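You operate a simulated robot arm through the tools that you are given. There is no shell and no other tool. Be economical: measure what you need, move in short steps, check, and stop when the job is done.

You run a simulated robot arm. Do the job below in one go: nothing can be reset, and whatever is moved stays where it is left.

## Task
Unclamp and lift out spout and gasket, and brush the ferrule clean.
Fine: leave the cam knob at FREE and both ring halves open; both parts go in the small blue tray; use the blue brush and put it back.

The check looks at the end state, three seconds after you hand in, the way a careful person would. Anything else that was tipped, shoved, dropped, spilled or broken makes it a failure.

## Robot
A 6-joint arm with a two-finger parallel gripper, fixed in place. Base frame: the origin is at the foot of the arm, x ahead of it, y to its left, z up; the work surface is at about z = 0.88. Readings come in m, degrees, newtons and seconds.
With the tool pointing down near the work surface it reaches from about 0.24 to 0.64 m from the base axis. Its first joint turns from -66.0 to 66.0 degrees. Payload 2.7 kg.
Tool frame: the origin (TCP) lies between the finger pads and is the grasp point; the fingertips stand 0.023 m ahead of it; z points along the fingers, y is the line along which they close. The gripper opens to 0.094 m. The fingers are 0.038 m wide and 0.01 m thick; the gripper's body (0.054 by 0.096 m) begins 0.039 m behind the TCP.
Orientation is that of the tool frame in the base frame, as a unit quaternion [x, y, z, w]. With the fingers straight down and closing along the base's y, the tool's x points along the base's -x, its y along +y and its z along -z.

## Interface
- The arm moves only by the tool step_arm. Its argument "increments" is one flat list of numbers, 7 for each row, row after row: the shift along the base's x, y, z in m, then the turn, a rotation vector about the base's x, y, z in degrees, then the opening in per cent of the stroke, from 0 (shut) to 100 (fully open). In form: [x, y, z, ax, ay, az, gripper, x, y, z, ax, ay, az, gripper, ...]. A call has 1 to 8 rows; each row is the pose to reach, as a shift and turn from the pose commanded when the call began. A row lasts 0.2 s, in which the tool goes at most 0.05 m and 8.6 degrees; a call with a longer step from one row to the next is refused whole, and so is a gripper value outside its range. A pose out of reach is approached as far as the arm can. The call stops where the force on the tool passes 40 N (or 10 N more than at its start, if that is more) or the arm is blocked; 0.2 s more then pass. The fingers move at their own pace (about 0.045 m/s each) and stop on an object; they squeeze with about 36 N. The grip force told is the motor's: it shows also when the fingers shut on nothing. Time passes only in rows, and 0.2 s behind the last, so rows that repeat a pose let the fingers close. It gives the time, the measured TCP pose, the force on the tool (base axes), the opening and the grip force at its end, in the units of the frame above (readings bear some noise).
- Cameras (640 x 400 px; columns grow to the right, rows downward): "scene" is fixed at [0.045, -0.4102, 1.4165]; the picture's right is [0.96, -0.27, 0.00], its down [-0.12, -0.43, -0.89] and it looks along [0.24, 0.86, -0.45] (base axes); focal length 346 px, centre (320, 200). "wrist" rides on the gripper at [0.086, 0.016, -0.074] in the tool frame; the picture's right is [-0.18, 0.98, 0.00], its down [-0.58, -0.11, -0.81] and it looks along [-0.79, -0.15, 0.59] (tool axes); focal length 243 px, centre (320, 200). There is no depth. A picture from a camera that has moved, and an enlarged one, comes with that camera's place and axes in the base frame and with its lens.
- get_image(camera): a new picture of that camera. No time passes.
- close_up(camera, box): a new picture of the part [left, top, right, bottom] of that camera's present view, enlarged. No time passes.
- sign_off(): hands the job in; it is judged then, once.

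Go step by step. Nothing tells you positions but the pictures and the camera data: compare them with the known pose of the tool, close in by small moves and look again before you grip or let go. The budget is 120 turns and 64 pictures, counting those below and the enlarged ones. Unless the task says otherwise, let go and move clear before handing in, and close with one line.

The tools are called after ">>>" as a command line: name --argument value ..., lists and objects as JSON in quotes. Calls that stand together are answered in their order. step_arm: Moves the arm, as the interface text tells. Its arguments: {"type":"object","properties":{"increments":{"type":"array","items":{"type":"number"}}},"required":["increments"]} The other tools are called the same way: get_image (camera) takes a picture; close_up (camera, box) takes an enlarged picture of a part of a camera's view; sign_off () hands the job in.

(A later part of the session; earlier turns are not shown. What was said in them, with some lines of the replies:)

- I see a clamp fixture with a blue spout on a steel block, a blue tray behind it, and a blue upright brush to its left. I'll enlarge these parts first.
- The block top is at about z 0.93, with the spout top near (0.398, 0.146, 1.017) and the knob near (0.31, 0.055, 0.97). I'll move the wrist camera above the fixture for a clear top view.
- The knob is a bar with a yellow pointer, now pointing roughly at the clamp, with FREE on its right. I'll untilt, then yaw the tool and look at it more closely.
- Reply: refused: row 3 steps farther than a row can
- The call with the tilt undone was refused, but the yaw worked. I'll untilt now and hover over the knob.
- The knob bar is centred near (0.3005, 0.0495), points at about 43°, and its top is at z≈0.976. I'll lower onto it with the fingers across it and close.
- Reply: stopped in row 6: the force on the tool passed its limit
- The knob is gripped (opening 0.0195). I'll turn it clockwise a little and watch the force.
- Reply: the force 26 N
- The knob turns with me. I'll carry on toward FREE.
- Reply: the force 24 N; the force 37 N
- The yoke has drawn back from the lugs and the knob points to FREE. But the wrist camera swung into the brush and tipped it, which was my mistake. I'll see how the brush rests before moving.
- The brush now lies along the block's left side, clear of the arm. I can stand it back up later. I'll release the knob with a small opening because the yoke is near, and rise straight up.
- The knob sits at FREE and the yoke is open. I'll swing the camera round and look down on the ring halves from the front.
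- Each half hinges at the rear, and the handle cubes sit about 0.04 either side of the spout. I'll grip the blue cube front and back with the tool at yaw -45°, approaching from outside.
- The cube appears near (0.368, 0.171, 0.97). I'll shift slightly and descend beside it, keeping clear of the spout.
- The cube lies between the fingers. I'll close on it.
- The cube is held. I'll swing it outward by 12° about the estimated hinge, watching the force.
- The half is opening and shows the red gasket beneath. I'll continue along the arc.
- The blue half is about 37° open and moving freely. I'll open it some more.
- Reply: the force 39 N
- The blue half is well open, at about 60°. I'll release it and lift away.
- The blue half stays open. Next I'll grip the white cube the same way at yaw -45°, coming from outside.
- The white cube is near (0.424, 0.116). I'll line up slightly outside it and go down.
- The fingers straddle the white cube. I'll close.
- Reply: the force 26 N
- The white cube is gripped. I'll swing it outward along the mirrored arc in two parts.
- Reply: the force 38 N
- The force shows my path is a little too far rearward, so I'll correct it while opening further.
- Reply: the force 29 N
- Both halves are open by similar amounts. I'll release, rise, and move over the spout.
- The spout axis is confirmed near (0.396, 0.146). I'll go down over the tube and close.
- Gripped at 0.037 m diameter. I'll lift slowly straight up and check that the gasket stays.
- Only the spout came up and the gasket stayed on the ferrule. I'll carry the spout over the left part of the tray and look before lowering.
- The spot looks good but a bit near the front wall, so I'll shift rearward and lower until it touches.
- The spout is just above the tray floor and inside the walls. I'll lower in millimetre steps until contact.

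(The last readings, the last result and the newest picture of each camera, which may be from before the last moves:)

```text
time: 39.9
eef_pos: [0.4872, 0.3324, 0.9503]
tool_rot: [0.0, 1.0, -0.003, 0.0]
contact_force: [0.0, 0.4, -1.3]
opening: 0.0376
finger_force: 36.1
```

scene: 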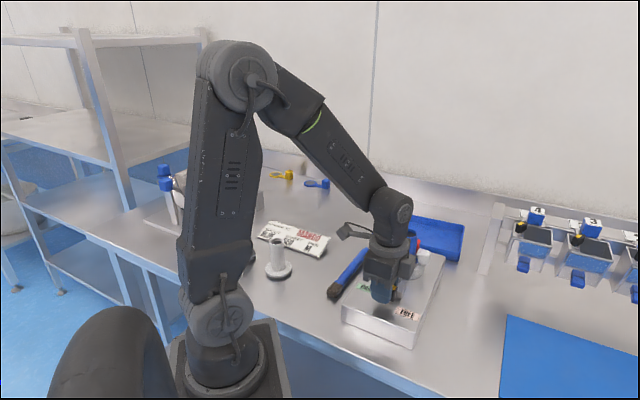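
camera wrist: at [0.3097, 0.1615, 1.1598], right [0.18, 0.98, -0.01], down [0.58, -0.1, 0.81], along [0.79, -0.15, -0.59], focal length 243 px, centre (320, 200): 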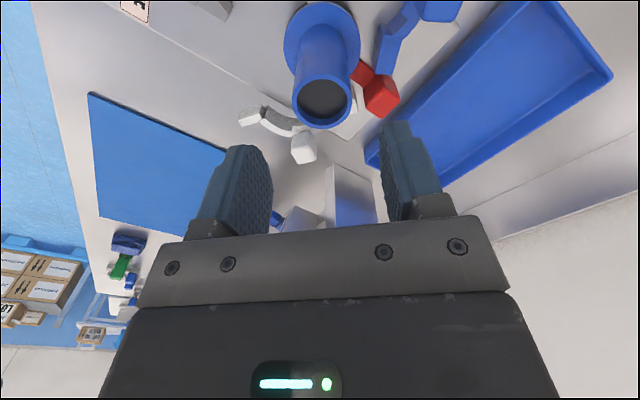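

>>> step_arm --increments '[0, 0, -0.002, 0, 0, 0, 20, 0, 0, -0.004, 0, 0, 0, 20, 0, 0, -0.006, 0, 0, 0, 20, 0, 0, -0.007, 0, 0, 0, 20]'

>>> close_up --camera "scene" --box '[360, 180, 480, 270]'

```text
time: 40.9
eef_pos: [0.4885, 0.3329, 0.9472]
tool_rot: [0.0, 1.0, 0.0, 0.004]
contact_force: [-7.9, -1.4, 26.4]
opening: 0.0376
finger_force: 36.1
```

```text
4.44 times, centred on (420, 225) of scene
camera zoom: at [0.0444, -0.4105, 1.4164], right [0.96, -0.27, 0.0], down [-0.12, -0.43, -0.89], along [0.24, 0.86, -0.45], focal length 1536 px, centre (-124, 89)
```

zoom: 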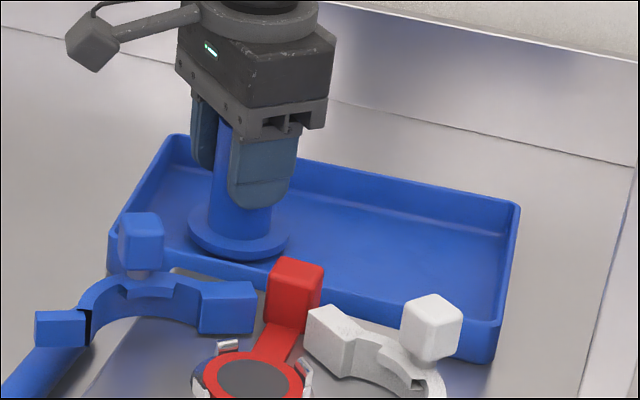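

The spout touches the floor (26 N). I'll ease off, release, rise and then go over the red gasket tab with yaw 45°.

>>> step_arm --increments '[-0.001, 0, 0.002, 0, 0, 0, 20, -0.001, 0, 0.002, 0, 0, 0, 55, -0.001, 0, 0.002, 0, 0, 0, 60, -0.001, 0, 0.03, 0, 0, 0, 60, -0.001, 0, 0.07, 0, 0, 0, 60, -0.001, 0, 0.11, 0, 0, 0, 60]'

>>> step_arm --increments '[-0.006, -0.022, 0, 0, 0, 8, 60, -0.012, -0.044, 0, 0, 0, 16, 60, -0.018, -0.066, 0, 0, 0, 24, 60, -0.024, -0.088, 0, 0, 0, 32, 60, -0.03, -0.11, 0, 0, 0, 40, 47, -0.0335, -0.13, 0, 0, 0, 45, 47, -0.0335, -0.13, 0, 0, 0, 45, 47]'

>>> get_image --camera "wrist"

>>> close_up --camera "scene" --box '[360, 180, 480, 270]'

```text
time: 42.3
eef_pos: [0.4894, 0.3363, 1.0549]
tool_rot: [0.0, 1.0, -0.004, 0.0]
contact_force: [-0.2, 0.0, -0.3]
opening: 0.0561
finger_force: 0.0
```

```text
time: 43.9
eef_pos: [0.4529, 0.2019, 1.055]
tool_rot: [-0.383, 0.924, -0.002, 0.002]
contact_force: [-0.1, -0.9, 0.5]
opening: 0.0442
finger_force: 0.0
```

```text
21 pictures are left
camera wrist: at [0.3785, 0.154, 1.1297], right [-0.57, 0.82, -0.01], down [0.48, 0.34, 0.81], along [0.67, 0.46, -0.59], focal length 243 px, centre (320, 200)
```

wrist: 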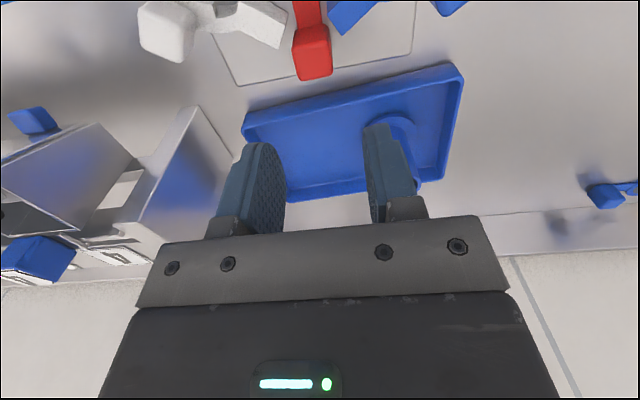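

```text
4.44 times, centred on (420, 225) of scene
camera zoom: at [0.045, -0.4102, 1.4165], right [0.96, -0.27, 0.0], down [-0.12, -0.43, -0.89], along [0.24, 0.86, -0.45], focal length 1536 px, centre (-124, 89)
```

zoom: 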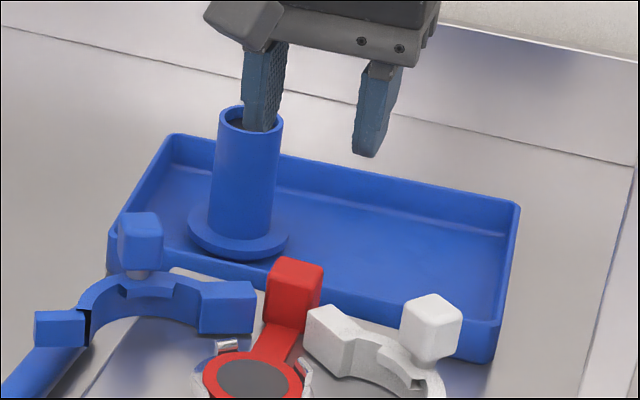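

The tab cube is near (0.445, 0.194), right below and between the fingers. I'll descend and close on it.

>>> step_arm --increments '[-0.002, -0.002, -0.04, 0, 0, 0, 47, -0.002, -0.002, -0.075, 0, 0, 0, 47, -0.002, -0.002, -0.094, 0, 0, 0, 47, -0.002, -0.002, -0.094, 0, 0, 0, 47, -0.002, -0.002, -0.094, 0, 0, 0, 25, -0.002, -0.002, -0.094, 0, 0, 0, 10, -0.002, -0.002, -0.094, 0, 0, 0, 10]'

>>> get_image --camera "wrist"

```text
time: 45.5
eef_pos: [0.4524, 0.2006, 0.9607]
tool_rot: [-0.382, 0.924, -0.002, 0.003]
contact_force: [1.0, 0.0, -0.1]
opening: 0.0251
finger_force: 35.9
```

```text
19 pictures are left
camera wrist: at [0.3776, 0.1515, 1.0352], right [-0.57, 0.82, -0.01], down [0.48, 0.34, 0.81], along [0.67, 0.45, -0.59], focal length 243 px, centre (320, 200)
```

wrist: 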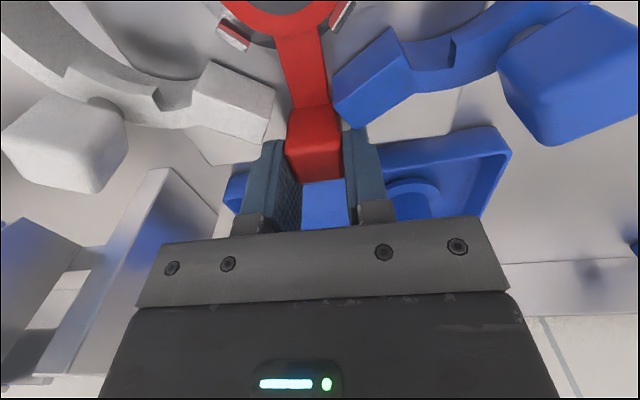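

The tab is gripped. I'll lift the gasket straight up and check it.

>>> step_arm --increments '[0, 0, 0.008, 0, 0, 0, 10, 0, 0, 0.02, 0, 0, 0, 10, 0, 0, 0.05, 0, 0, 0, 10, 0, 0, 0.09, 0, 0, 0, 10, 0, 0, 0.11, 0, 0, 0, 10, 0, 0, 0.11, 0, 0, 0, 10]'

>>> close_up --camera "scene" --box '[340, 160, 480, 290]'

```text
time: 46.9
eef_pos: [0.4525, 0.2024, 1.0719]
tool_rot: [-0.383, 0.924, -0.002, 0.001]
contact_force: [0.4, -0.2, -1.2]
opening: 0.0252
finger_force: 36.0
```

```text
3.08 times, centred on (410, 225) of scene
camera zoom: at [0.045, -0.4102, 1.4165], right [0.96, -0.27, 0.0], down [-0.12, -0.43, -0.89], along [0.24, 0.86, -0.45], focal length 1063 px, centre (43, 123)
```

zoom: 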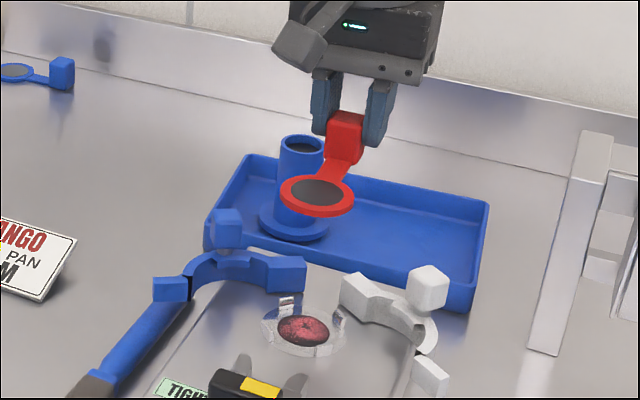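

The gasket is clear and residue shows on the ferrule. I'll carry the gasket over the tray while turning it so the disc points to the rear.

>>> step_arm --increments '[0.006, 0.003, 0, 0, 0, -8, 10, 0.012, 0.006, 0, 0, 0, -16, 10, 0.018, 0.009, 0, 0, 0, -24, 10, 0.024, 0.012, 0, 0, 0, -32, 10, 0.03, 0.015, 0, 0, 0, -40, 10, 0.036, 0.018, 0, 0, 0, -48, 10, 0.042, 0.02, 0, 0, 0, -56, 10, 0.048, 0.022, 0, 0, 0, -64, 10]'

>>> step_arm --increments '[0.006, 0.003, 0, 0, 0, -8, 10, 0.012, 0.006, 0, 0, 0, -16, 10, 0.018, 0.009, 0, 0, 0, -24, 10, 0.024, 0.012, 0, 0, 0, -32, 10, 0.03, 0.015, 0, 0, 0, -40, 10, 0.036, 0.018, 0, 0, 0, -48, 10, 0.042, 0.02, 0, 0, 0, -56, 10, 0.0525, 0.0226, 0, 0, 0, -64, 10]'

>>> step_arm --increments '[0, 0, -0.02, 0, 0, -8, 10, 0, 0, -0.05, 0, 0, -16, 10, 0, 0, -0.08, 0, 0, -17.6, 10, 0, 0, -0.08, 0, 0, -17.6, 10]'

>>> close_up --camera "scene" --box '[350, 150, 490, 270]'

```text
time: 48.7
eef_pos: [0.4987, 0.2219, 1.0705]
tool_rot: [0.166, 0.986, -0.003, 0.0]
contact_force: [0.0, -0.1, 0.5]
opening: 0.0255
finger_force: 35.3
```

```text
time: 50.5
eef_pos: [0.5521, 0.2439, 1.0707]
tool_rot: [0.664, 0.748, -0.002, -0.001]
contact_force: [0.2, 0.1, -0.2]
opening: 0.0252
finger_force: 36.1
```

```text
time: 51.5
eef_pos: [0.5511, 0.246, 0.9907]
tool_rot: [0.769, 0.639, -0.002, -0.001]
contact_force: [0.4, -0.9, -1.3]
opening: 0.0251
finger_force: 36.1
```

```text
3.33 times, centred on (420, 210) of scene
camera zoom: at [0.045, -0.4102, 1.4165], right [0.96, -0.27, 0.0], down [-0.12, -0.43, -0.89], along [0.24, 0.86, -0.45], focal length 1152 px, centre (-13, 167)
```

zoom: 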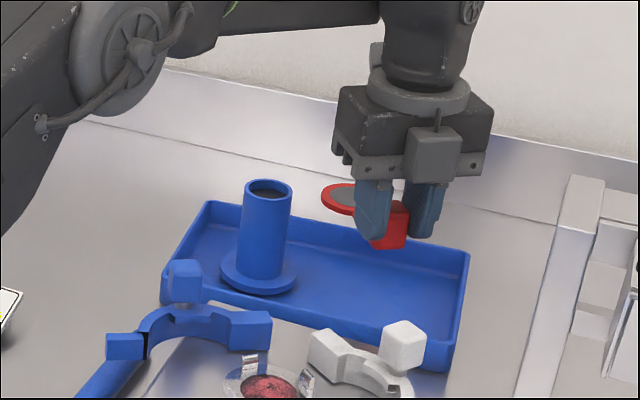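

I'm a bit near the right wall, so I'll shift left 1 cm and lower into the tray, then look.

>>> step_arm --increments '[-0.008, 0.006, -0.02, 0, 0, 0, 10, -0.008, 0.006, -0.05, 0, 0, 0, 10, -0.008, 0.006, -0.062, 0, 0, 0, 10, -0.008, 0.006, -0.062, 0, 0, 0, 10]'

>>> close_up --camera "scene" --box '[350, 150, 490, 270]'

```text
time: 52.5
eef_pos: [0.5443, 0.251, 0.9294]
tool_rot: [0.769, 0.639, -0.003, -0.002]
contact_force: [-1.0, 0.1, 0.1]
opening: 0.0252
finger_force: 36.1
```

```text
3.33 times, centred on (420, 210) of scene
camera zoom: at [0.045, -0.4102, 1.4165], right [0.96, -0.27, 0.0], down [-0.12, -0.43, -0.89], along [0.24, 0.86, -0.45], focal length 1152 px, centre (-13, 167)
```

zoom: 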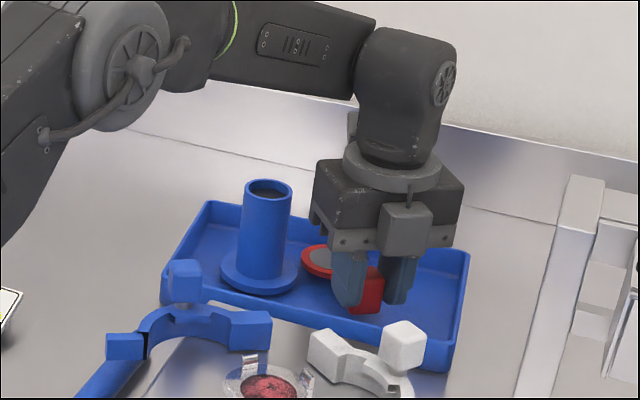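

It's inside the tray with good margins. I'll lower to contact.

>>> step_arm --increments '[0, 0, -0.005, 0, 0, 0, 10, 0, 0, -0.01, 0, 0, 0, 10, 0, 0, -0.013, 0, 0, 0, 10, 0, 0, -0.016, 0, 0, 0, 10, 0, 0, -0.018, 0, 0, 0, 10]'

```text
time: 53.5
eef_pos: [0.5455, 0.2521, 0.9188]
tool_rot: [0.769, 0.639, 0.002, 0.0]
contact_force: [0.4, -0.4, 4.1]
opening: 0.0254
finger_force: 36.4
stopped in row 5: the force on the tool passed its limit (the readings are from after the stop); the commanded pose is now the measured one
```

Contact made. I'll release gently and rise.

>>> step_arm --increments '[0, 0, 0, 0, 0, 0, 40, 0, 0, 0, 0, 0, 0, 40, 0, 0, 0.02, 0, 0, 0, 40, 0, 0, 0.06, 0, 0, 0, 40, 0, 0, 0.11, 0, 0, 0, 40, 0, 0, 0.15, 0, 0, 0, 40]'

>>> get_image --camera "scene"

```text
time: 54.9
eef_pos: [0.5439, 0.248, 1.0722]
tool_rot: [0.769, 0.64, 0.0, 0.0]
contact_force: [0.7, 0.0, 0.7]
opening: 0.0376
finger_force: 0.1
```

```text
15 pictures are left
```

scene: 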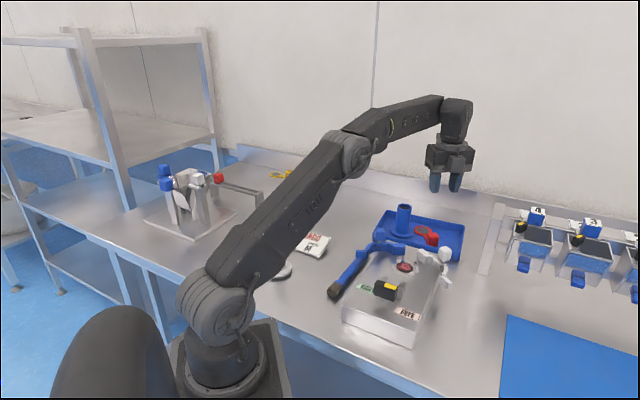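

Both parts lie in the tray. Now the brush: it lies parallel to the block's left edge with its head toward the base, around (0.25, 0.17). I'll go over it with yaw 45°.

>>> step_arm --increments '[-0.018, -0.0045, 0.01, 0, 0, 8, 60, -0.036, -0.009, 0.02, 0, 0, 16, 60, -0.054, -0.0135, 0.03, 0, 0, 24, 60, -0.072, -0.018, 0.03, 0, 0, 32, 60, -0.09, -0.0225, 0.03, 0, 0, 40, 60, -0.108, -0.027, 0.03, 0, 0, 48, 60, -0.126, -0.0315, 0.03, 0, 0, 56, 60, -0.144, -0.036, 0.03, 0, 0, 64, 60]'

>>> step_arm --increments '[-0.018, -0.0045, 0, 0, 0, 8, 60, -0.036, -0.009, 0, 0, 0, 16, 60, -0.054, -0.0135, 0, 0, 0, 24, 60, -0.072, -0.018, 0, 0, 0, 32, 60, -0.09, -0.0225, 0, 0, 0, 40, 60, -0.108, -0.027, 0, 0, 0, 48, 60, -0.126, -0.0315, 0, 0, 0, 56, 60, -0.144, -0.036, 0, 0, 0, 64, 60]'

>>> step_arm --increments '[0, 0, 0, 0, 0, 8, 60, 0, 0, 0, 0, 0, 16, 60, 0, 0, 0, 0, 0, 17.6, 60, 0, 0, 0, 0, 0, 17.6, 60]'

>>> get_image --camera "wrist"

```text
time: 56.7
eef_pos: [0.4004, 0.2161, 1.0997]
tool_rot: [0.311, 0.95, 0.001, 0.0]
contact_force: [-0.7, 0.0, 0.7]
opening: 0.0566
finger_force: 0.1
```

```text
time: 58.5
eef_pos: [0.2549, 0.1819, 1.0976]
tool_rot: [-0.238, 0.971, 0.001, 0.0]
contact_force: [-0.8, -0.9, 0.7]
opening: 0.0565
finger_force: 0.0
```

```text
time: 59.5
eef_pos: [0.2556, 0.179, 1.0988]
tool_rot: [-0.384, 0.923, 0.0, 0.0]
contact_force: [0.0, -0.2, -0.3]
opening: 0.0566
finger_force: 0.2
```

```text
14 pictures are left
camera wrist: at [0.182, 0.1308, 1.1738], right [-0.57, 0.82, 0.0], down [0.49, 0.34, 0.81], along [0.66, 0.46, -0.59], focal length 243 px, centre (320, 200)
```

wrist: 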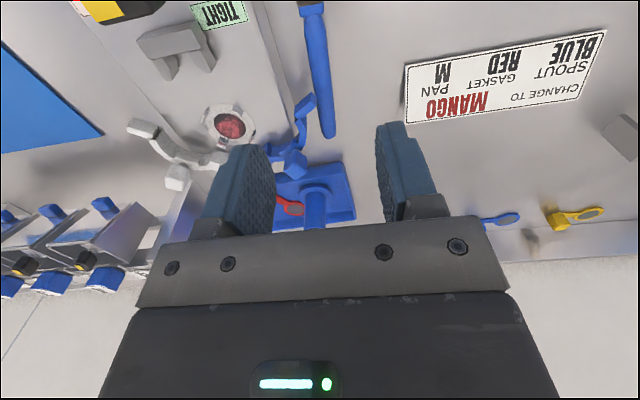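

The brush collar is at about (0.249, 0.169) and its handle end at (0.357, 0.267). I'll grip it just past the collar, clear of the opened blue half.

>>> step_arm --increments '[0, -0.0045, -0.04, 0, 0, -3, 60, 0, -0.0045, -0.08, 0, 0, -3, 60, 0, -0.0045, -0.12, 0, 0, -3, 60, 0, -0.0045, -0.16, 0, 0, -3, 60, 0, -0.0045, -0.18, 0, 0, -3, 60, 0, -0.0045, -0.1905, 0, 0, -3, 60, 0, -0.0045, -0.1905, 0, 0, -3, 60]'

>>> step_arm --increments '[0, 0, 0, 0, 0, 0, 40, 0, 0, 0, 0, 0, 0, 20, 0, 0, 0, 0, 0, 0, 5, 0, 0, 0, 0, 0, 0, 5, 0, 0, 0, 0, 0, 0, 5]'

>>> close_up --camera "scene" --box '[300, 190, 460, 320]'

```text
time: 61.1
eef_pos: [0.2565, 0.1749, 0.9077]
tool_rot: [-0.359, 0.933, 0.0, -0.001]
contact_force: [0.4, 1.1, 0.6]
opening: 0.0564
finger_force: 0.1
```

```text
time: 62.3
eef_pos: [0.257, 0.1741, 0.9075]
tool_rot: [-0.359, 0.933, 0.0, -0.002]
contact_force: [0.1, -0.1, -0.2]
opening: 0.0247
finger_force: 36.4
```

```text
3.08 times, centred on (380, 255) of scene
camera zoom: at [0.045, -0.4102, 1.4165], right [0.96, -0.27, 0.0], down [-0.12, -0.43, -0.89], along [0.24, 0.86, -0.45], focal length 1063 px, centre (135, 31)
```

zoom: 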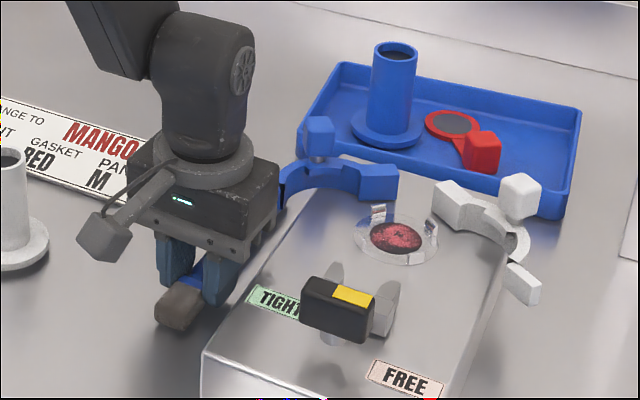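

The brush is held near its collar. I'll move it sideways out from under the open half, lift it, and lay it in the free strip right of the block so I can regrip for an upright hold.

>>> step_arm --increments '[0, 0, 0.004, 0, 0, 0, 5, -0.012, 0.012, 0.004, 0, 0, 0, 5, -0.024, 0.024, 0.006, 0, 0, 0, 5, -0.024, 0.024, 0.04, 0, 0, 0, 5, -0.024, 0.024, 0.08, 0, 0, 0, 5, -0.024, 0.024, 0.12, 0, 0, 0, 5, -0.024, 0.024, 0.16, 0, 0, 0, 5, -0.01, -0.01, 0.18, 0, 0, 0, 5]'

>>> step_arm --increments '[0.025, -0.035, 0, 0, 0, 0, 5, 0.05, -0.07, 0, 0, 0, 0, 5, 0.075, -0.1, 0, 0, 0, 0, 5, 0.1, -0.13, 0, 0, 0, 0, 5, 0.13, -0.16, 0, 0, 0, 0, 5, 0.16, -0.19, 0, 0, 0, 0, 5, 0.172, -0.204, -0.02, 0, 0, 0, 5, 0.172, -0.204, -0.06, 0, 0, 0, 5]'

>>> get_image --camera "scene"

```text
time: 64.1
eef_pos: [0.2456, 0.1662, 1.0874]
tool_rot: [-0.359, 0.933, 0.0, -0.001]
contact_force: [1.2, -0.1, -0.8]
opening: 0.0251
finger_force: 36.2
```

```text
time: 65.9
eef_pos: [0.4185, -0.0395, 1.0294]
tool_rot: [-0.359, 0.933, -0.001, 0.001]
contact_force: [0.1, -0.1, -0.4]
opening: 0.0251
finger_force: 36.4
```

```text
12 pictures are left
```

scene: 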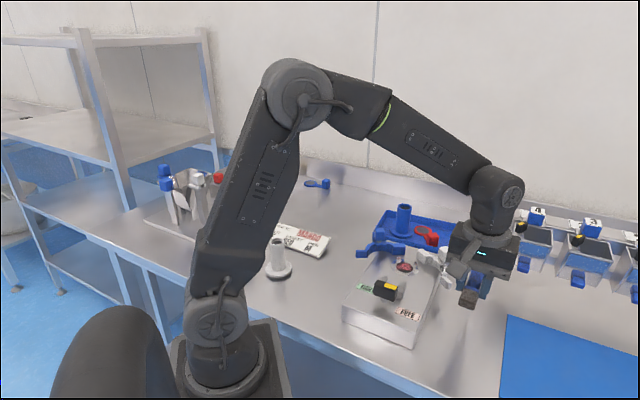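

I'll shift 2 cm further from the block and lay the brush down.

>>> step_arm --increments '[0.014, -0.014, -0.04, 0, 0, 0, 5, 0.014, -0.014, -0.08, 0, 0, 0, 5, 0.014, -0.014, -0.112, 0, 0, 0, 5, 0.014, -0.014, -0.117, 0, 0, 0, 5, 0.014, -0.014, -0.12, 0, 0, 0, 5]'

>>> step_arm --increments '[0, 0, 0, 0, 0, 0, 50, 0, 0, 0, 0, 0, 0, 60, 0, 0, 0.03, 0, 0, 0, 60, 0, 0, 0.07, 0, 0, 0, 60, 0, 0, 0.12, 0, 0, 0, 60, -0.02, -0.02, 0.16, 0, 0, 0, 60, -0.02, -0.02, 0.16, 0, 0, 0, 60]'

>>> get_image --camera "wrist"

```text
time: 67.1
eef_pos: [0.433, -0.0525, 0.9075]
tool_rot: [-0.359, 0.934, 0.0, 0.0]
contact_force: [0.6, 0.2, -0.8]
opening: 0.0247
finger_force: 35.9
```

```text
time: 68.7
eef_pos: [0.4161, -0.0734, 1.0697]
tool_rot: [-0.36, 0.933, 0.0, 0.0]
contact_force: [0.5, -0.3, 0.1]
opening: 0.0566
finger_force: 0.2
```

```text
11 pictures are left
camera wrist: at [0.3395, -0.1191, 1.1443], right [-0.52, 0.85, 0.0], down [0.51, 0.31, 0.81], along [0.69, 0.42, -0.59], focal length 243 px, centre (320, 200)
```

wrist: 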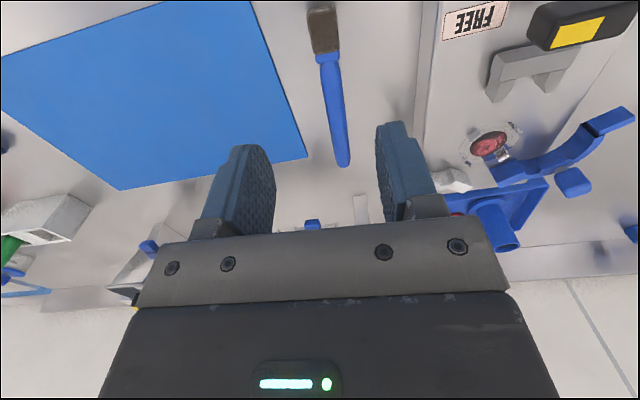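

The brush lies cleanly in the strip, from its tip near (0.397, -0.084) to its end near (0.538, 0.041). I'll lean the tool 45° toward the base over the handle so I can later swing the brush upright.

>>> step_arm --increments '[0.011, 0.011, -0.01, -4.93, 5.63, 0, 60, 0.022, 0.022, -0.02, -9.87, 11.27, 0, 60, 0.033, 0.033, -0.03, -14.8, 16.9, 0, 60, 0.044, 0.044, -0.05, -19.7, 22.5, 0, 60, 0.055, 0.055, -0.07, -24.7, 28.2, 0, 60, 0.0674, 0.0654, -0.08, -29.6, 33.8, 0, 60, 0.0674, 0.0654, -0.08, -29.6, 33.8, 0, 60]'

>>> get_image --camera "wrist"

```text
time: 70.3
eef_pos: [0.4828, -0.0051, 0.9877]
tool_rot: [-0.332, 0.862, -0.132, -0.359]
contact_force: [0.1, -0.3, -0.2]
opening: 0.0562
finger_force: 0.0
```

```text
10 pictures are left
camera wrist: at [0.4661, 0.0001, 1.1025], right [-0.56, 0.82, -0.12], down [0.8, 0.57, 0.16], along [0.2, -0.01, -0.98], focal length 243 px, centre (320, 200)
```

wrist: 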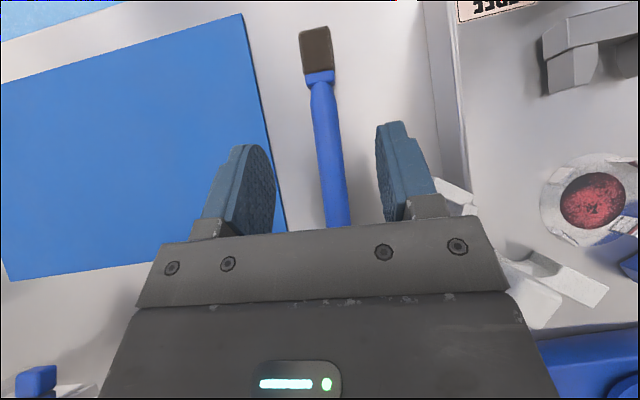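

The brush runs between the fingers and the white lug is clear. I'll descend and grip.

>>> step_arm --increments '[0, -0.001, -0.03, 0, 0, 0, 60, 0, -0.001, -0.055, 0, 0, 0, 60, 0, -0.001, -0.07, 0, 0, 0, 60, 0, -0.001, -0.0745, 0, 0, 0, 60, 0, -0.001, -0.0745, 0, 0, 0, 35, 0, -0.001, -0.0745, 0, 0, 0, 10, 0, -0.001, -0.0745, 0, 0, 0, 0, 0, -0.001, -0.0745, 0, 0, 0, 0]'

```text
time: 72.1
eef_pos: [0.4811, -0.0071, 0.9138]
tool_rot: [-0.332, 0.862, -0.133, -0.36]
contact_force: [0.5, 1.8, 2.2]
opening: 0.0201
finger_force: 36.2
```

Gripped on the handle (0.020 m). I'll lift and swing the brush upright in the air, away from everything.

>>> step_arm --increments '[0, 0, 0.03, 0, 0, 0, 0, 0, 0, 0.07, 0, 0, 0, 0, 0, 0, 0.11, 0, 0, 0, 0, -0.005, 0.005, 0.15, 5.3, -6.0, 0, 0, -0.01, 0.01, 0.19, 10.5, -12.0, 0, 0, -0.015, 0.02, 0.21, 15.8, -18.0, 0, 0, -0.02, 0.03, 0.22, 21.1, -24.1, 0, 0, -0.025, 0.04, 0.22, 26.4, -30.1, 0, 0]'

>>> step_arm --increments '[-0.01, 0.01, 0, 5.3, -6.0, 0, 0, -0.02, 0.02, 0, 10.5, -12.0, 0, 0, -0.03, 0.03, 0, 15.8, -18.0, 0, 0, -0.04, 0.05, 0, 21.1, -24.1, 0, 0, -0.05, 0.07, 0, 26.4, -30.1, 0, 0, -0.06, 0.09, 0, 31.6, -36.1, 0, 0, -0.075, 0.101, 0, 32.9, -37.6, 0, 0, -0.075, 0.101, 0, 32.9, -37.6, 0, 0]'

>>> get_image --camera "scene"

```text
time: 73.9
eef_pos: [0.4567, 0.0311, 1.1324]
tool_rot: [-0.359, 0.932, -0.015, -0.04]
contact_force: [-0.2, 0.4, -0.5]
opening: 0.021
finger_force: 35.6
```

```text
time: 75.7
eef_pos: [0.3818, 0.1325, 1.1317]
tool_rot: [-0.332, 0.862, 0.132, 0.36]
contact_force: [0.1, -0.3, 0.5]
opening: 0.0207
finger_force: 36.3
```

```text
9 pictures are left
```

scene: 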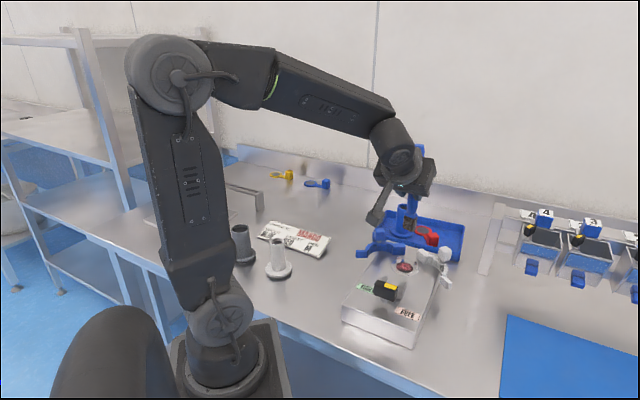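

The brush is upright in the gripper above the ferrule. I'll lower to just above it and take a close look.

>>> step_arm --increments '[0, 0.001, -0.03, 0, 0, 0, 0, 0, 0.001, -0.06, 0, 0, 0, 0, 0, 0.001, -0.065, 0, 0, 0, 0]'

>>> close_up --camera "scene" --box '[350, 170, 450, 300]'

```text
time: 76.5
eef_pos: [0.3814, 0.1324, 1.0692]
tool_rot: [-0.332, 0.862, 0.131, 0.36]
contact_force: [-0.1, 0.0, -1.4]
opening: 0.0211
finger_force: 35.7
```

```text
3.08 times, centred on (400, 235) of scene
camera zoom: at [0.045, -0.4102, 1.4165], right [0.96, -0.27, 0.0], down [-0.12, -0.43, -0.89], along [0.24, 0.86, -0.45], focal length 1063 px, centre (74, 92)
```

zoom: 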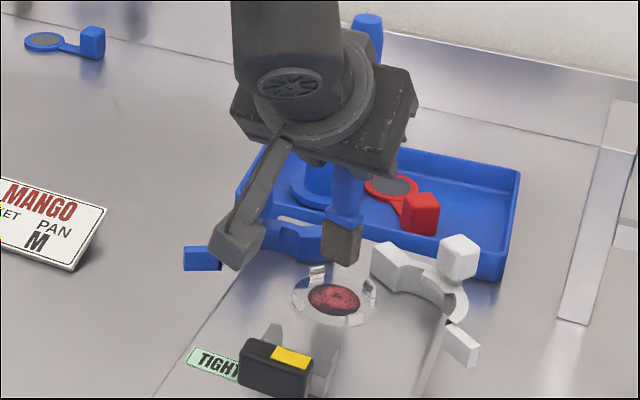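

The tip is about 2.5 cm above the residue and 6 mm behind its centre. I'll centre it and lower to light contact.

>>> step_arm --increments '[-0.004, -0.004, -0.01, 0, 0, 0, 0, -0.004, -0.004, -0.016, 0, 0, 0, 0, -0.004, -0.004, -0.02, 0, 0, 0, 0, -0.004, -0.004, -0.023, 0, 0, 0, 0, -0.004, -0.004, -0.025, 0, 0, 0, 0]'

```text
time: 77.7
eef_pos: [0.3768, 0.129, 1.0433]
tool_rot: [-0.332, 0.862, 0.131, 0.36]
contact_force: [0.4, 0.5, -0.9]
opening: 0.0208
finger_force: 36.1
```

>>> step_arm --increments '[0, 0, -0.002, 0, 0, 0, 0, 0, 0, -0.004, 0, 0, 0, 0, 0, 0, -0.006, 0, 0, 0, 0, 0, 0, -0.008, 0, 0, 0, 0]'

>>> close_up --camera "scene" --box '[360, 210, 450, 300]'

```text
time: 78.7
eef_pos: [0.3756, 0.1289, 1.0356]
tool_rot: [-0.332, 0.863, 0.131, 0.359]
contact_force: [-0.6, 0.0, -0.7]
opening: 0.0209
finger_force: 36.1
```

```text
4.44 times, centred on (405, 255) of scene
camera zoom: at [0.045, -0.4102, 1.4165], right [0.96, -0.27, 0.0], down [-0.12, -0.43, -0.89], along [0.24, 0.86, -0.45], focal length 1536 px, centre (-58, -44)
```

zoom: 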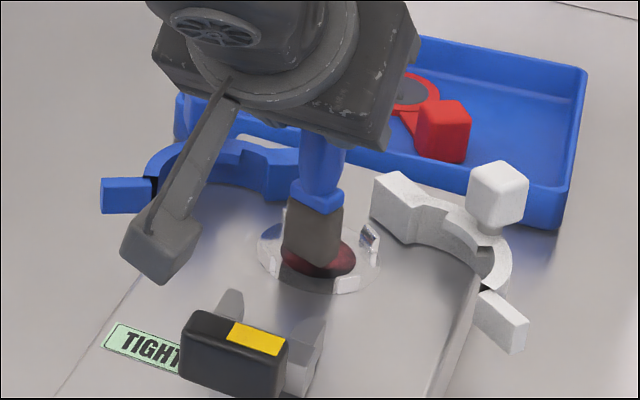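

The bristles are at the residue. I'll press 3 mm more and scrub across it.

>>> step_arm --increments '[0.004, 0, -0.003, 0, 0, 0, 0, 0.014, 0, -0.003, 0, 0, 0, 0, 0.011, 0.008, -0.003, 0, 0, 0, 0, 0.004, 0.011, -0.003, 0, 0, 0, 0, -0.004, 0.007, -0.003, 0, 0, 0, 0, -0.006, 0, -0.003, 0, 0, 0, 0, -0.003, -0.008, -0.003, 0, 0, 0, 0, 0.004, -0.011, -0.003, 0, 0, 0, 0]'

>>> step_arm --increments '[0.007, 0.003, 0, 0, 0, 0, 0, 0.009, 0.011, 0, 0, 0, 0, 0, 0.004, 0.017, 0, 0, 0, 0, 0, -0.004, 0.017, 0, 0, 0, 0, 0, -0.008, 0.011, 0, 0, 0, 0, 0, -0.004, 0.004, 0, 0, 0, 0, 0, 0.004, 0.009, 0, 0, 0, 0, 0, 0, 0.011, 0, 0, 0, 0, 0]'

>>> step_arm --increments '[0, 0, 0.03, 0, 0, 0, 0, 0, 0, 0.07, 0, 0, 0, 0, 0, 0, 0.1, 0, 0, 0, 0]'

>>> close_up --camera "scene" --box '[360, 200, 450, 300]'

```text
time: 80.5
eef_pos: [0.3807, 0.1178, 1.0318]
tool_rot: [-0.332, 0.862, 0.133, 0.359]
contact_force: [-3.0, 6.8, 3.0]
opening: 0.0211
finger_force: 36.4
```

```text
time: 82.3
eef_pos: [0.3797, 0.1283, 1.0337]
tool_rot: [-0.332, 0.862, 0.132, 0.359]
contact_force: [-0.4, -0.6, -0.8]
opening: 0.0209
finger_force: 36.2
```

```text
time: 83.1
eef_pos: [0.379, 0.1259, 1.1327]
tool_rot: [-0.333, 0.863, 0.132, 0.358]
contact_force: [0.2, -0.6, -0.5]
opening: 0.0209
finger_force: 35.5
```

```text
4.00 times, centred on (405, 250) of scene
camera zoom: at [0.045, -0.4102, 1.4165], right [0.96, -0.27, 0.0], down [-0.12, -0.43, -0.89], along [0.24, 0.86, -0.45], focal length 1382 px, centre (-20, 0)
```

zoom: 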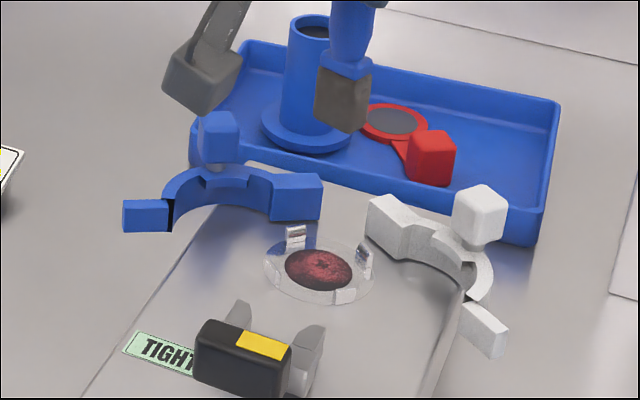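

The residue is fainter but not gone. I'll press a bit deeper and scrub longer with small circles centred on (0.396, 0.141).

>>> step_arm --increments '[0, 0.002, -0.045, 0, 0, 0, 0, 0, 0.002, -0.09, 0, 0, 0, 0, 0, 0.002, -0.1, 0, 0, 0, 0, 0, 0.002, -0.103, 0, 0, 0, 0, 0, 0.002, -0.105, 0, 0, 0, 0, 0, 0.002, -0.107, 0, 0, 0, 0]'

```text
time: 84.5
eef_pos: [0.3807, 0.1296, 1.0275]
tool_rot: [-0.331, 0.861, 0.13, 0.365]
contact_force: [1.3, -1.9, 29.4]
opening: 0.0207
finger_force: 35.5
```

Firm contact at TCP z≈1.028. I'll back off 2 mm and scrub in circles.

>>> step_arm --increments '[0, 0, 0.002, 0, 0, 0, 0, 0.008, 0, 0.002, 0, 0, 0, 0, 0.006, 0.006, 0.002, 0, 0, 0, 0, 0, 0.008, 0.002, 0, 0, 0, 0, -0.006, 0.006, 0.002, 0, 0, 0, 0, -0.008, 0, 0.002, 0, 0, 0, 0, -0.006, -0.006, 0.002, 0, 0, 0, 0, 0, -0.008, 0.002, 0, 0, 0, 0]'

>>> step_arm --increments '[0.006, 0.002, 0, 0, 0, 0, 0, 0.008, 0.008, 0, 0, 0, 0, 0, 0.006, 0.014, 0, 0, 0, 0, 0, 0, 0.016, 0, 0, 0, 0, 0, -0.006, 0.014, 0, 0, 0, 0, 0, -0.008, 0.008, 0, 0, 0, 0, 0, -0.006, 0.002, 0, 0, 0, 0, 0, 0, 0, 0, 0, 0, 0, 0]'

>>> step_arm --increments '[0.012, 0.008, 0, 0, 0, 0, 0, -0.012, 0.008, 0, 0, 0, 0, 0, 0.012, 0.008, 0, 0, 0, 0, 0, 0, 0.02, 0, 0, 0, 0, 0, 0, -0.004, 0, 0, 0, 0, 0, 0, 0.02, 0, 0, 0, 0, 0, 0, 0.008, 0, 0, 0, 0, 0, 0, 0.008, 0.04, 0, 0, 0, 0]'

>>> step_arm --increments '[0, 0, 0.03, 0, 0, 0, 0, 0, 0, 0.06, 0, 0, 0, 0]'

>>> close_up --camera "scene" --box '[360, 200, 450, 300]'

```text
time: 86.3
eef_pos: [0.3799, 0.1234, 1.028]
tool_rot: [-0.332, 0.863, 0.131, 0.358]
contact_force: [-0.1, 0.1, -0.9]
opening: 0.0208
finger_force: 35.8
```

```text
time: 88.1
eef_pos: [0.3795, 0.1228, 1.0281]
tool_rot: [-0.332, 0.862, 0.132, 0.359]
contact_force: [0.3, -0.4, -0.5]
opening: 0.0209
finger_force: 36.2
```

```text
time: 89.9
eef_pos: [0.3769, 0.1309, 1.0692]
tool_rot: [-0.332, 0.862, 0.132, 0.36]
contact_force: [0.9, -0.3, -0.2]
opening: 0.0208
finger_force: 36.4
```

```text
time: 90.5
eef_pos: [0.376, 0.1327, 1.13]
tool_rot: [-0.331, 0.862, 0.132, 0.36]
contact_force: [-0.2, 0.4, 0.8]
opening: 0.0207
finger_force: 36.2
```

```text
4.00 times, centred on (405, 250) of scene
camera zoom: at [0.045, -0.4102, 1.4165], right [0.96, -0.27, 0.0], down [-0.12, -0.43, -0.89], along [0.24, 0.86, -0.45], focal length 1382 px, centre (-20, 0)
```

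zoom: 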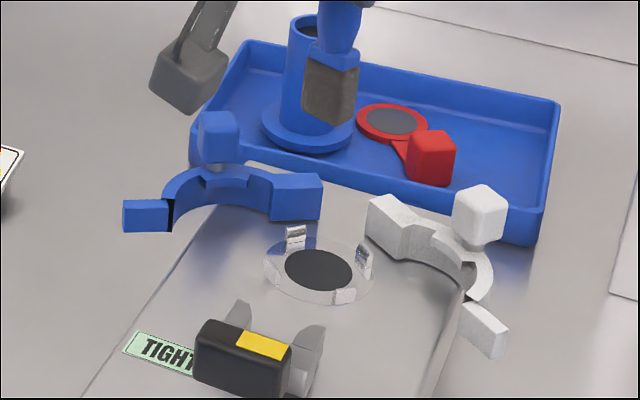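

The ferrule is clean. Next I'll return the brush to its original standing spot, about (0.218, 0.138). I'll yaw so the gripper leans away from the knob and the white spout, turning out in the open first.

>>> step_arm --increments '[0.005, 0.005, 0.02, 0, 0, -8, 0, 0.01, 0.01, 0.04, 0, 0, -16, 0, 0.02, 0.015, 0.05, 0, 0, -24, 0, 0.024, 0.02, 0.05, 0, 0, -32, 0, 0.024, 0.025, 0.05, 0, 0, -40, 0, 0.024, 0.027, 0.05, 0, 0, -48, 0, 0.024, 0.027, 0.05, 0, 0, -56, 0, 0.024, 0.027, 0.05, 0, 0, -64, 0]'

>>> step_arm --increments '[0, 0, 0, 0, 0, -8, 0, 0, 0, 0, 0, 0, -16, 0, 0, 0, 0, 0, 0, -24, 0, 0, 0, 0, 0, 0, -32, 0, 0, 0, 0, 0, 0, -40, 0, 0, 0, 0, 0, 0, -48, 0, 0, 0, 0, 0, 0, -56, 0, 0, 0, 0, 0, 0, -64, 0]'

```text
time: 92.3
eef_pos: [0.4036, 0.1578, 1.1771]
tool_rot: [0.176, 0.907, -0.08, 0.374]
contact_force: [0.0, -0.9, -0.3]
opening: 0.0208
finger_force: 35.9
```

```text
time: 94.1
eef_pos: [0.4043, 0.1579, 1.1777]
tool_rot: [0.63, 0.675, -0.266, 0.275]
contact_force: [0.3, -0.2, 0.1]
opening: 0.0207
finger_force: 36.2
```

The orientation is reached. I'll translate over the original spot, then lower partway and check.

>>> step_arm --increments '[-0.04, 0, 0, 0, 0, 0, 0, -0.08, 0, 0, 0, 0, 0, 0, -0.12, 0, 0, 0, 0, 0, 0, -0.16, 0.001, 0, 0, 0, 0, 0, -0.187, 0.0015, 0, 0, 0, 0, 0, -0.187, 0.0015, -0.04, 0, 0, 0, 0, -0.187, 0.0015, -0.08, 0, 0, 0, 0, -0.187, 0.0015, -0.12, 0, 0, 0, 0]'

>>> get_image --camera "scene"

```text
time: 95.9
eef_pos: [0.2177, 0.1569, 1.0567]
tool_rot: [0.63, 0.676, -0.265, 0.276]
contact_force: [0.6, 0.0, -0.6]
opening: 0.0206
finger_force: 35.5
```

```text
4 pictures are left
```

scene: 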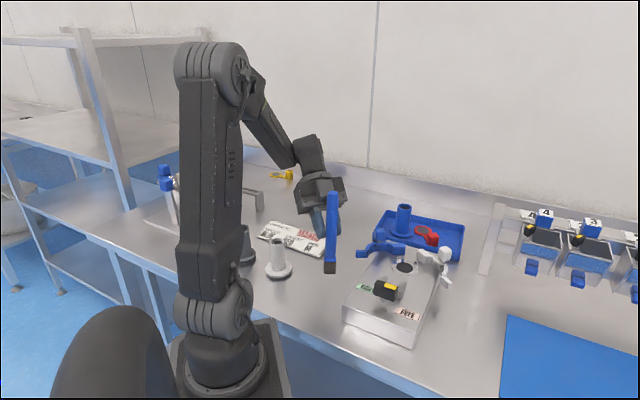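

The brush hangs upright right above its original spot. I'll lower it slowly to contact.

>>> step_arm --increments '[0, 0.001, -0.03, 0, 0, 0, 0, 0, 0.001, -0.055, 0, 0, 0, 0, 0, 0.001, -0.064, 0, 0, 0, 0, 0, 0.001, -0.068, 0, 0, 0, 0, 0, 0.001, -0.07, 0, 0, 0, 0]'

```text
time: 97.1
eef_pos: [0.2177, 0.1587, 0.9877]
tool_rot: [0.63, 0.676, -0.265, 0.276]
contact_force: [0.3, -1.0, -1.4]
opening: 0.0211
finger_force: 36.4
```

>>> step_arm --increments '[0, 0, -0.002, 0, 0, 0, 0, 0, 0, -0.004, 0, 0, 0, 0, 0, 0, -0.006, 0, 0, 0, 0, 0, 0, -0.008, 0, 0, 0, 0]'

```text
time: 98.1
eef_pos: [0.2176, 0.1593, 0.9814]
tool_rot: [0.628, 0.676, -0.265, 0.278]
contact_force: [-2.6, 2.2, 30.2]
opening: 0.0213
finger_force: 36.6
```

Table contact at 30 N. I'll relieve it by 1.5 mm and check verticality with a close-up before letting go.

>>> step_arm --increments '[0, 0, 0.001, 0, 0, 0, 0, 0, 0, 0.0015, 0, 0, 0, 0]'

>>> close_up --camera "scene" --box '[280, 200, 400, 320]'

```text
time: 98.7
eef_pos: [0.2169, 0.1606, 0.9808]
tool_rot: [0.63, 0.675, -0.267, 0.276]
contact_force: [0.8, -0.4, 17.6]
opening: 0.0206
finger_force: 35.8
```

```text
3.33 times, centred on (340, 260) of scene
camera zoom: at [0.0449, -0.4103, 1.4164], right [0.96, -0.27, 0.0], down [-0.12, -0.43, -0.89], along [0.24, 0.86, -0.45], focal length 1152 px, centre (253, 0)
```

zoom: 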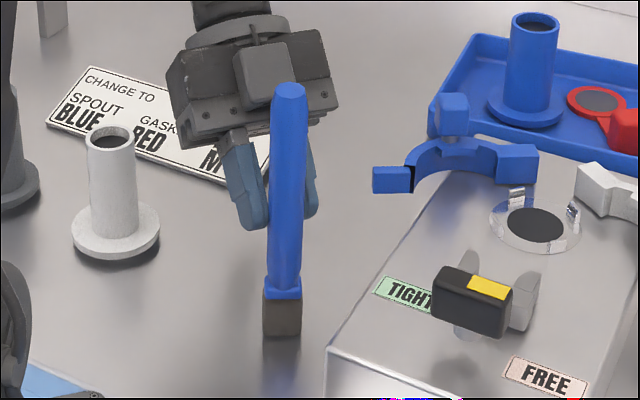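

The brush stands vertical on its spot. I'll relieve the load, open gently, and back out along the tool axis.

>>> step_arm --increments '[0, 0, 0.001, 0, 0, 0, 0, 0, 0, 0.001, 0, 0, 0, 24, 0, 0, 0.001, 0, 0, 0, 30, 0, 0, 0.001, 0, 0, 0, 50, 0, 0, 0.001, 0, 0, 0, 50]'

>>> close_up --camera "scene" --box '[280, 200, 400, 320]'

```text
time: 99.9
eef_pos: [0.215, 0.1609, 0.9815]
tool_rot: [0.63, 0.676, -0.265, 0.276]
contact_force: [-0.3, -0.3, 0.5]
opening: 0.0471
finger_force: 0.1
```

```text
3.33 times, centred on (340, 260) of scene
camera zoom: at [0.045, -0.4102, 1.4165], right [0.96, -0.27, 0.0], down [-0.12, -0.43, -0.89], along [0.24, 0.86, -0.45], focal length 1152 px, centre (253, 0)
```

zoom: 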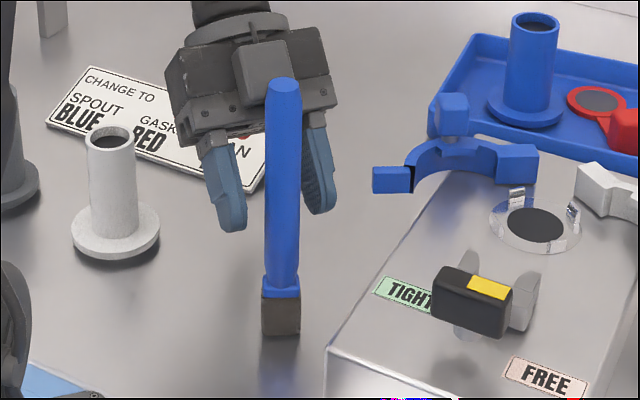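

The brush stands on its own. I'll back out along the tool axis and rise clear.

>>> step_arm --increments '[-0.001, 0.015, 0.015, 0, 0, 0, 50, -0.002, 0.035, 0.035, 0, 0, 0, 50, -0.004, 0.065, 0.065, 0, 0, 0, 50, -0.004, 0.09, 0.095, 0, 0, 0, 50, -0.004, 0.1, 0.14, 0, 0, 0, 50, -0.004, 0.1, 0.18, 0, 0, 0, 50]'

>>> get_image --camera "scene"

```text
time: 101.3
eef_pos: [0.2403, 0.2487, 1.1632]
tool_rot: [0.63, 0.676, -0.266, 0.276]
contact_force: [-0.7, -0.4, 0.5]
opening: 0.047
finger_force: 0.1
out of reach, approached as far as the arm can: row 3, 4, 5, 6
```

```text
1 pictures are left
```

scene: 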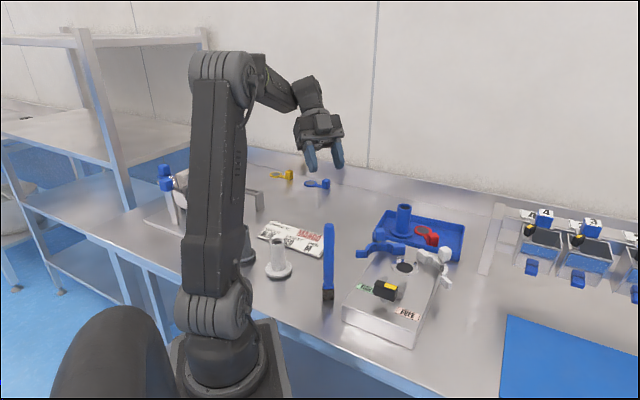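

The brush stands on its original spot, the knob points to FREE, both halves are open, the spout and gasket are in the tray and the ferrule is clean. The arm is clear, so I'm handing in.

>>> sign_off

```text
The job is handed in.
```

The spout and gasket are in the blue tray, the ferrule is brushed clean, the knob is at FREE and both ring halves are open. The brush is back standing on its spot: I knocked it over with the wrist camera while turning the knob and stood it up again.
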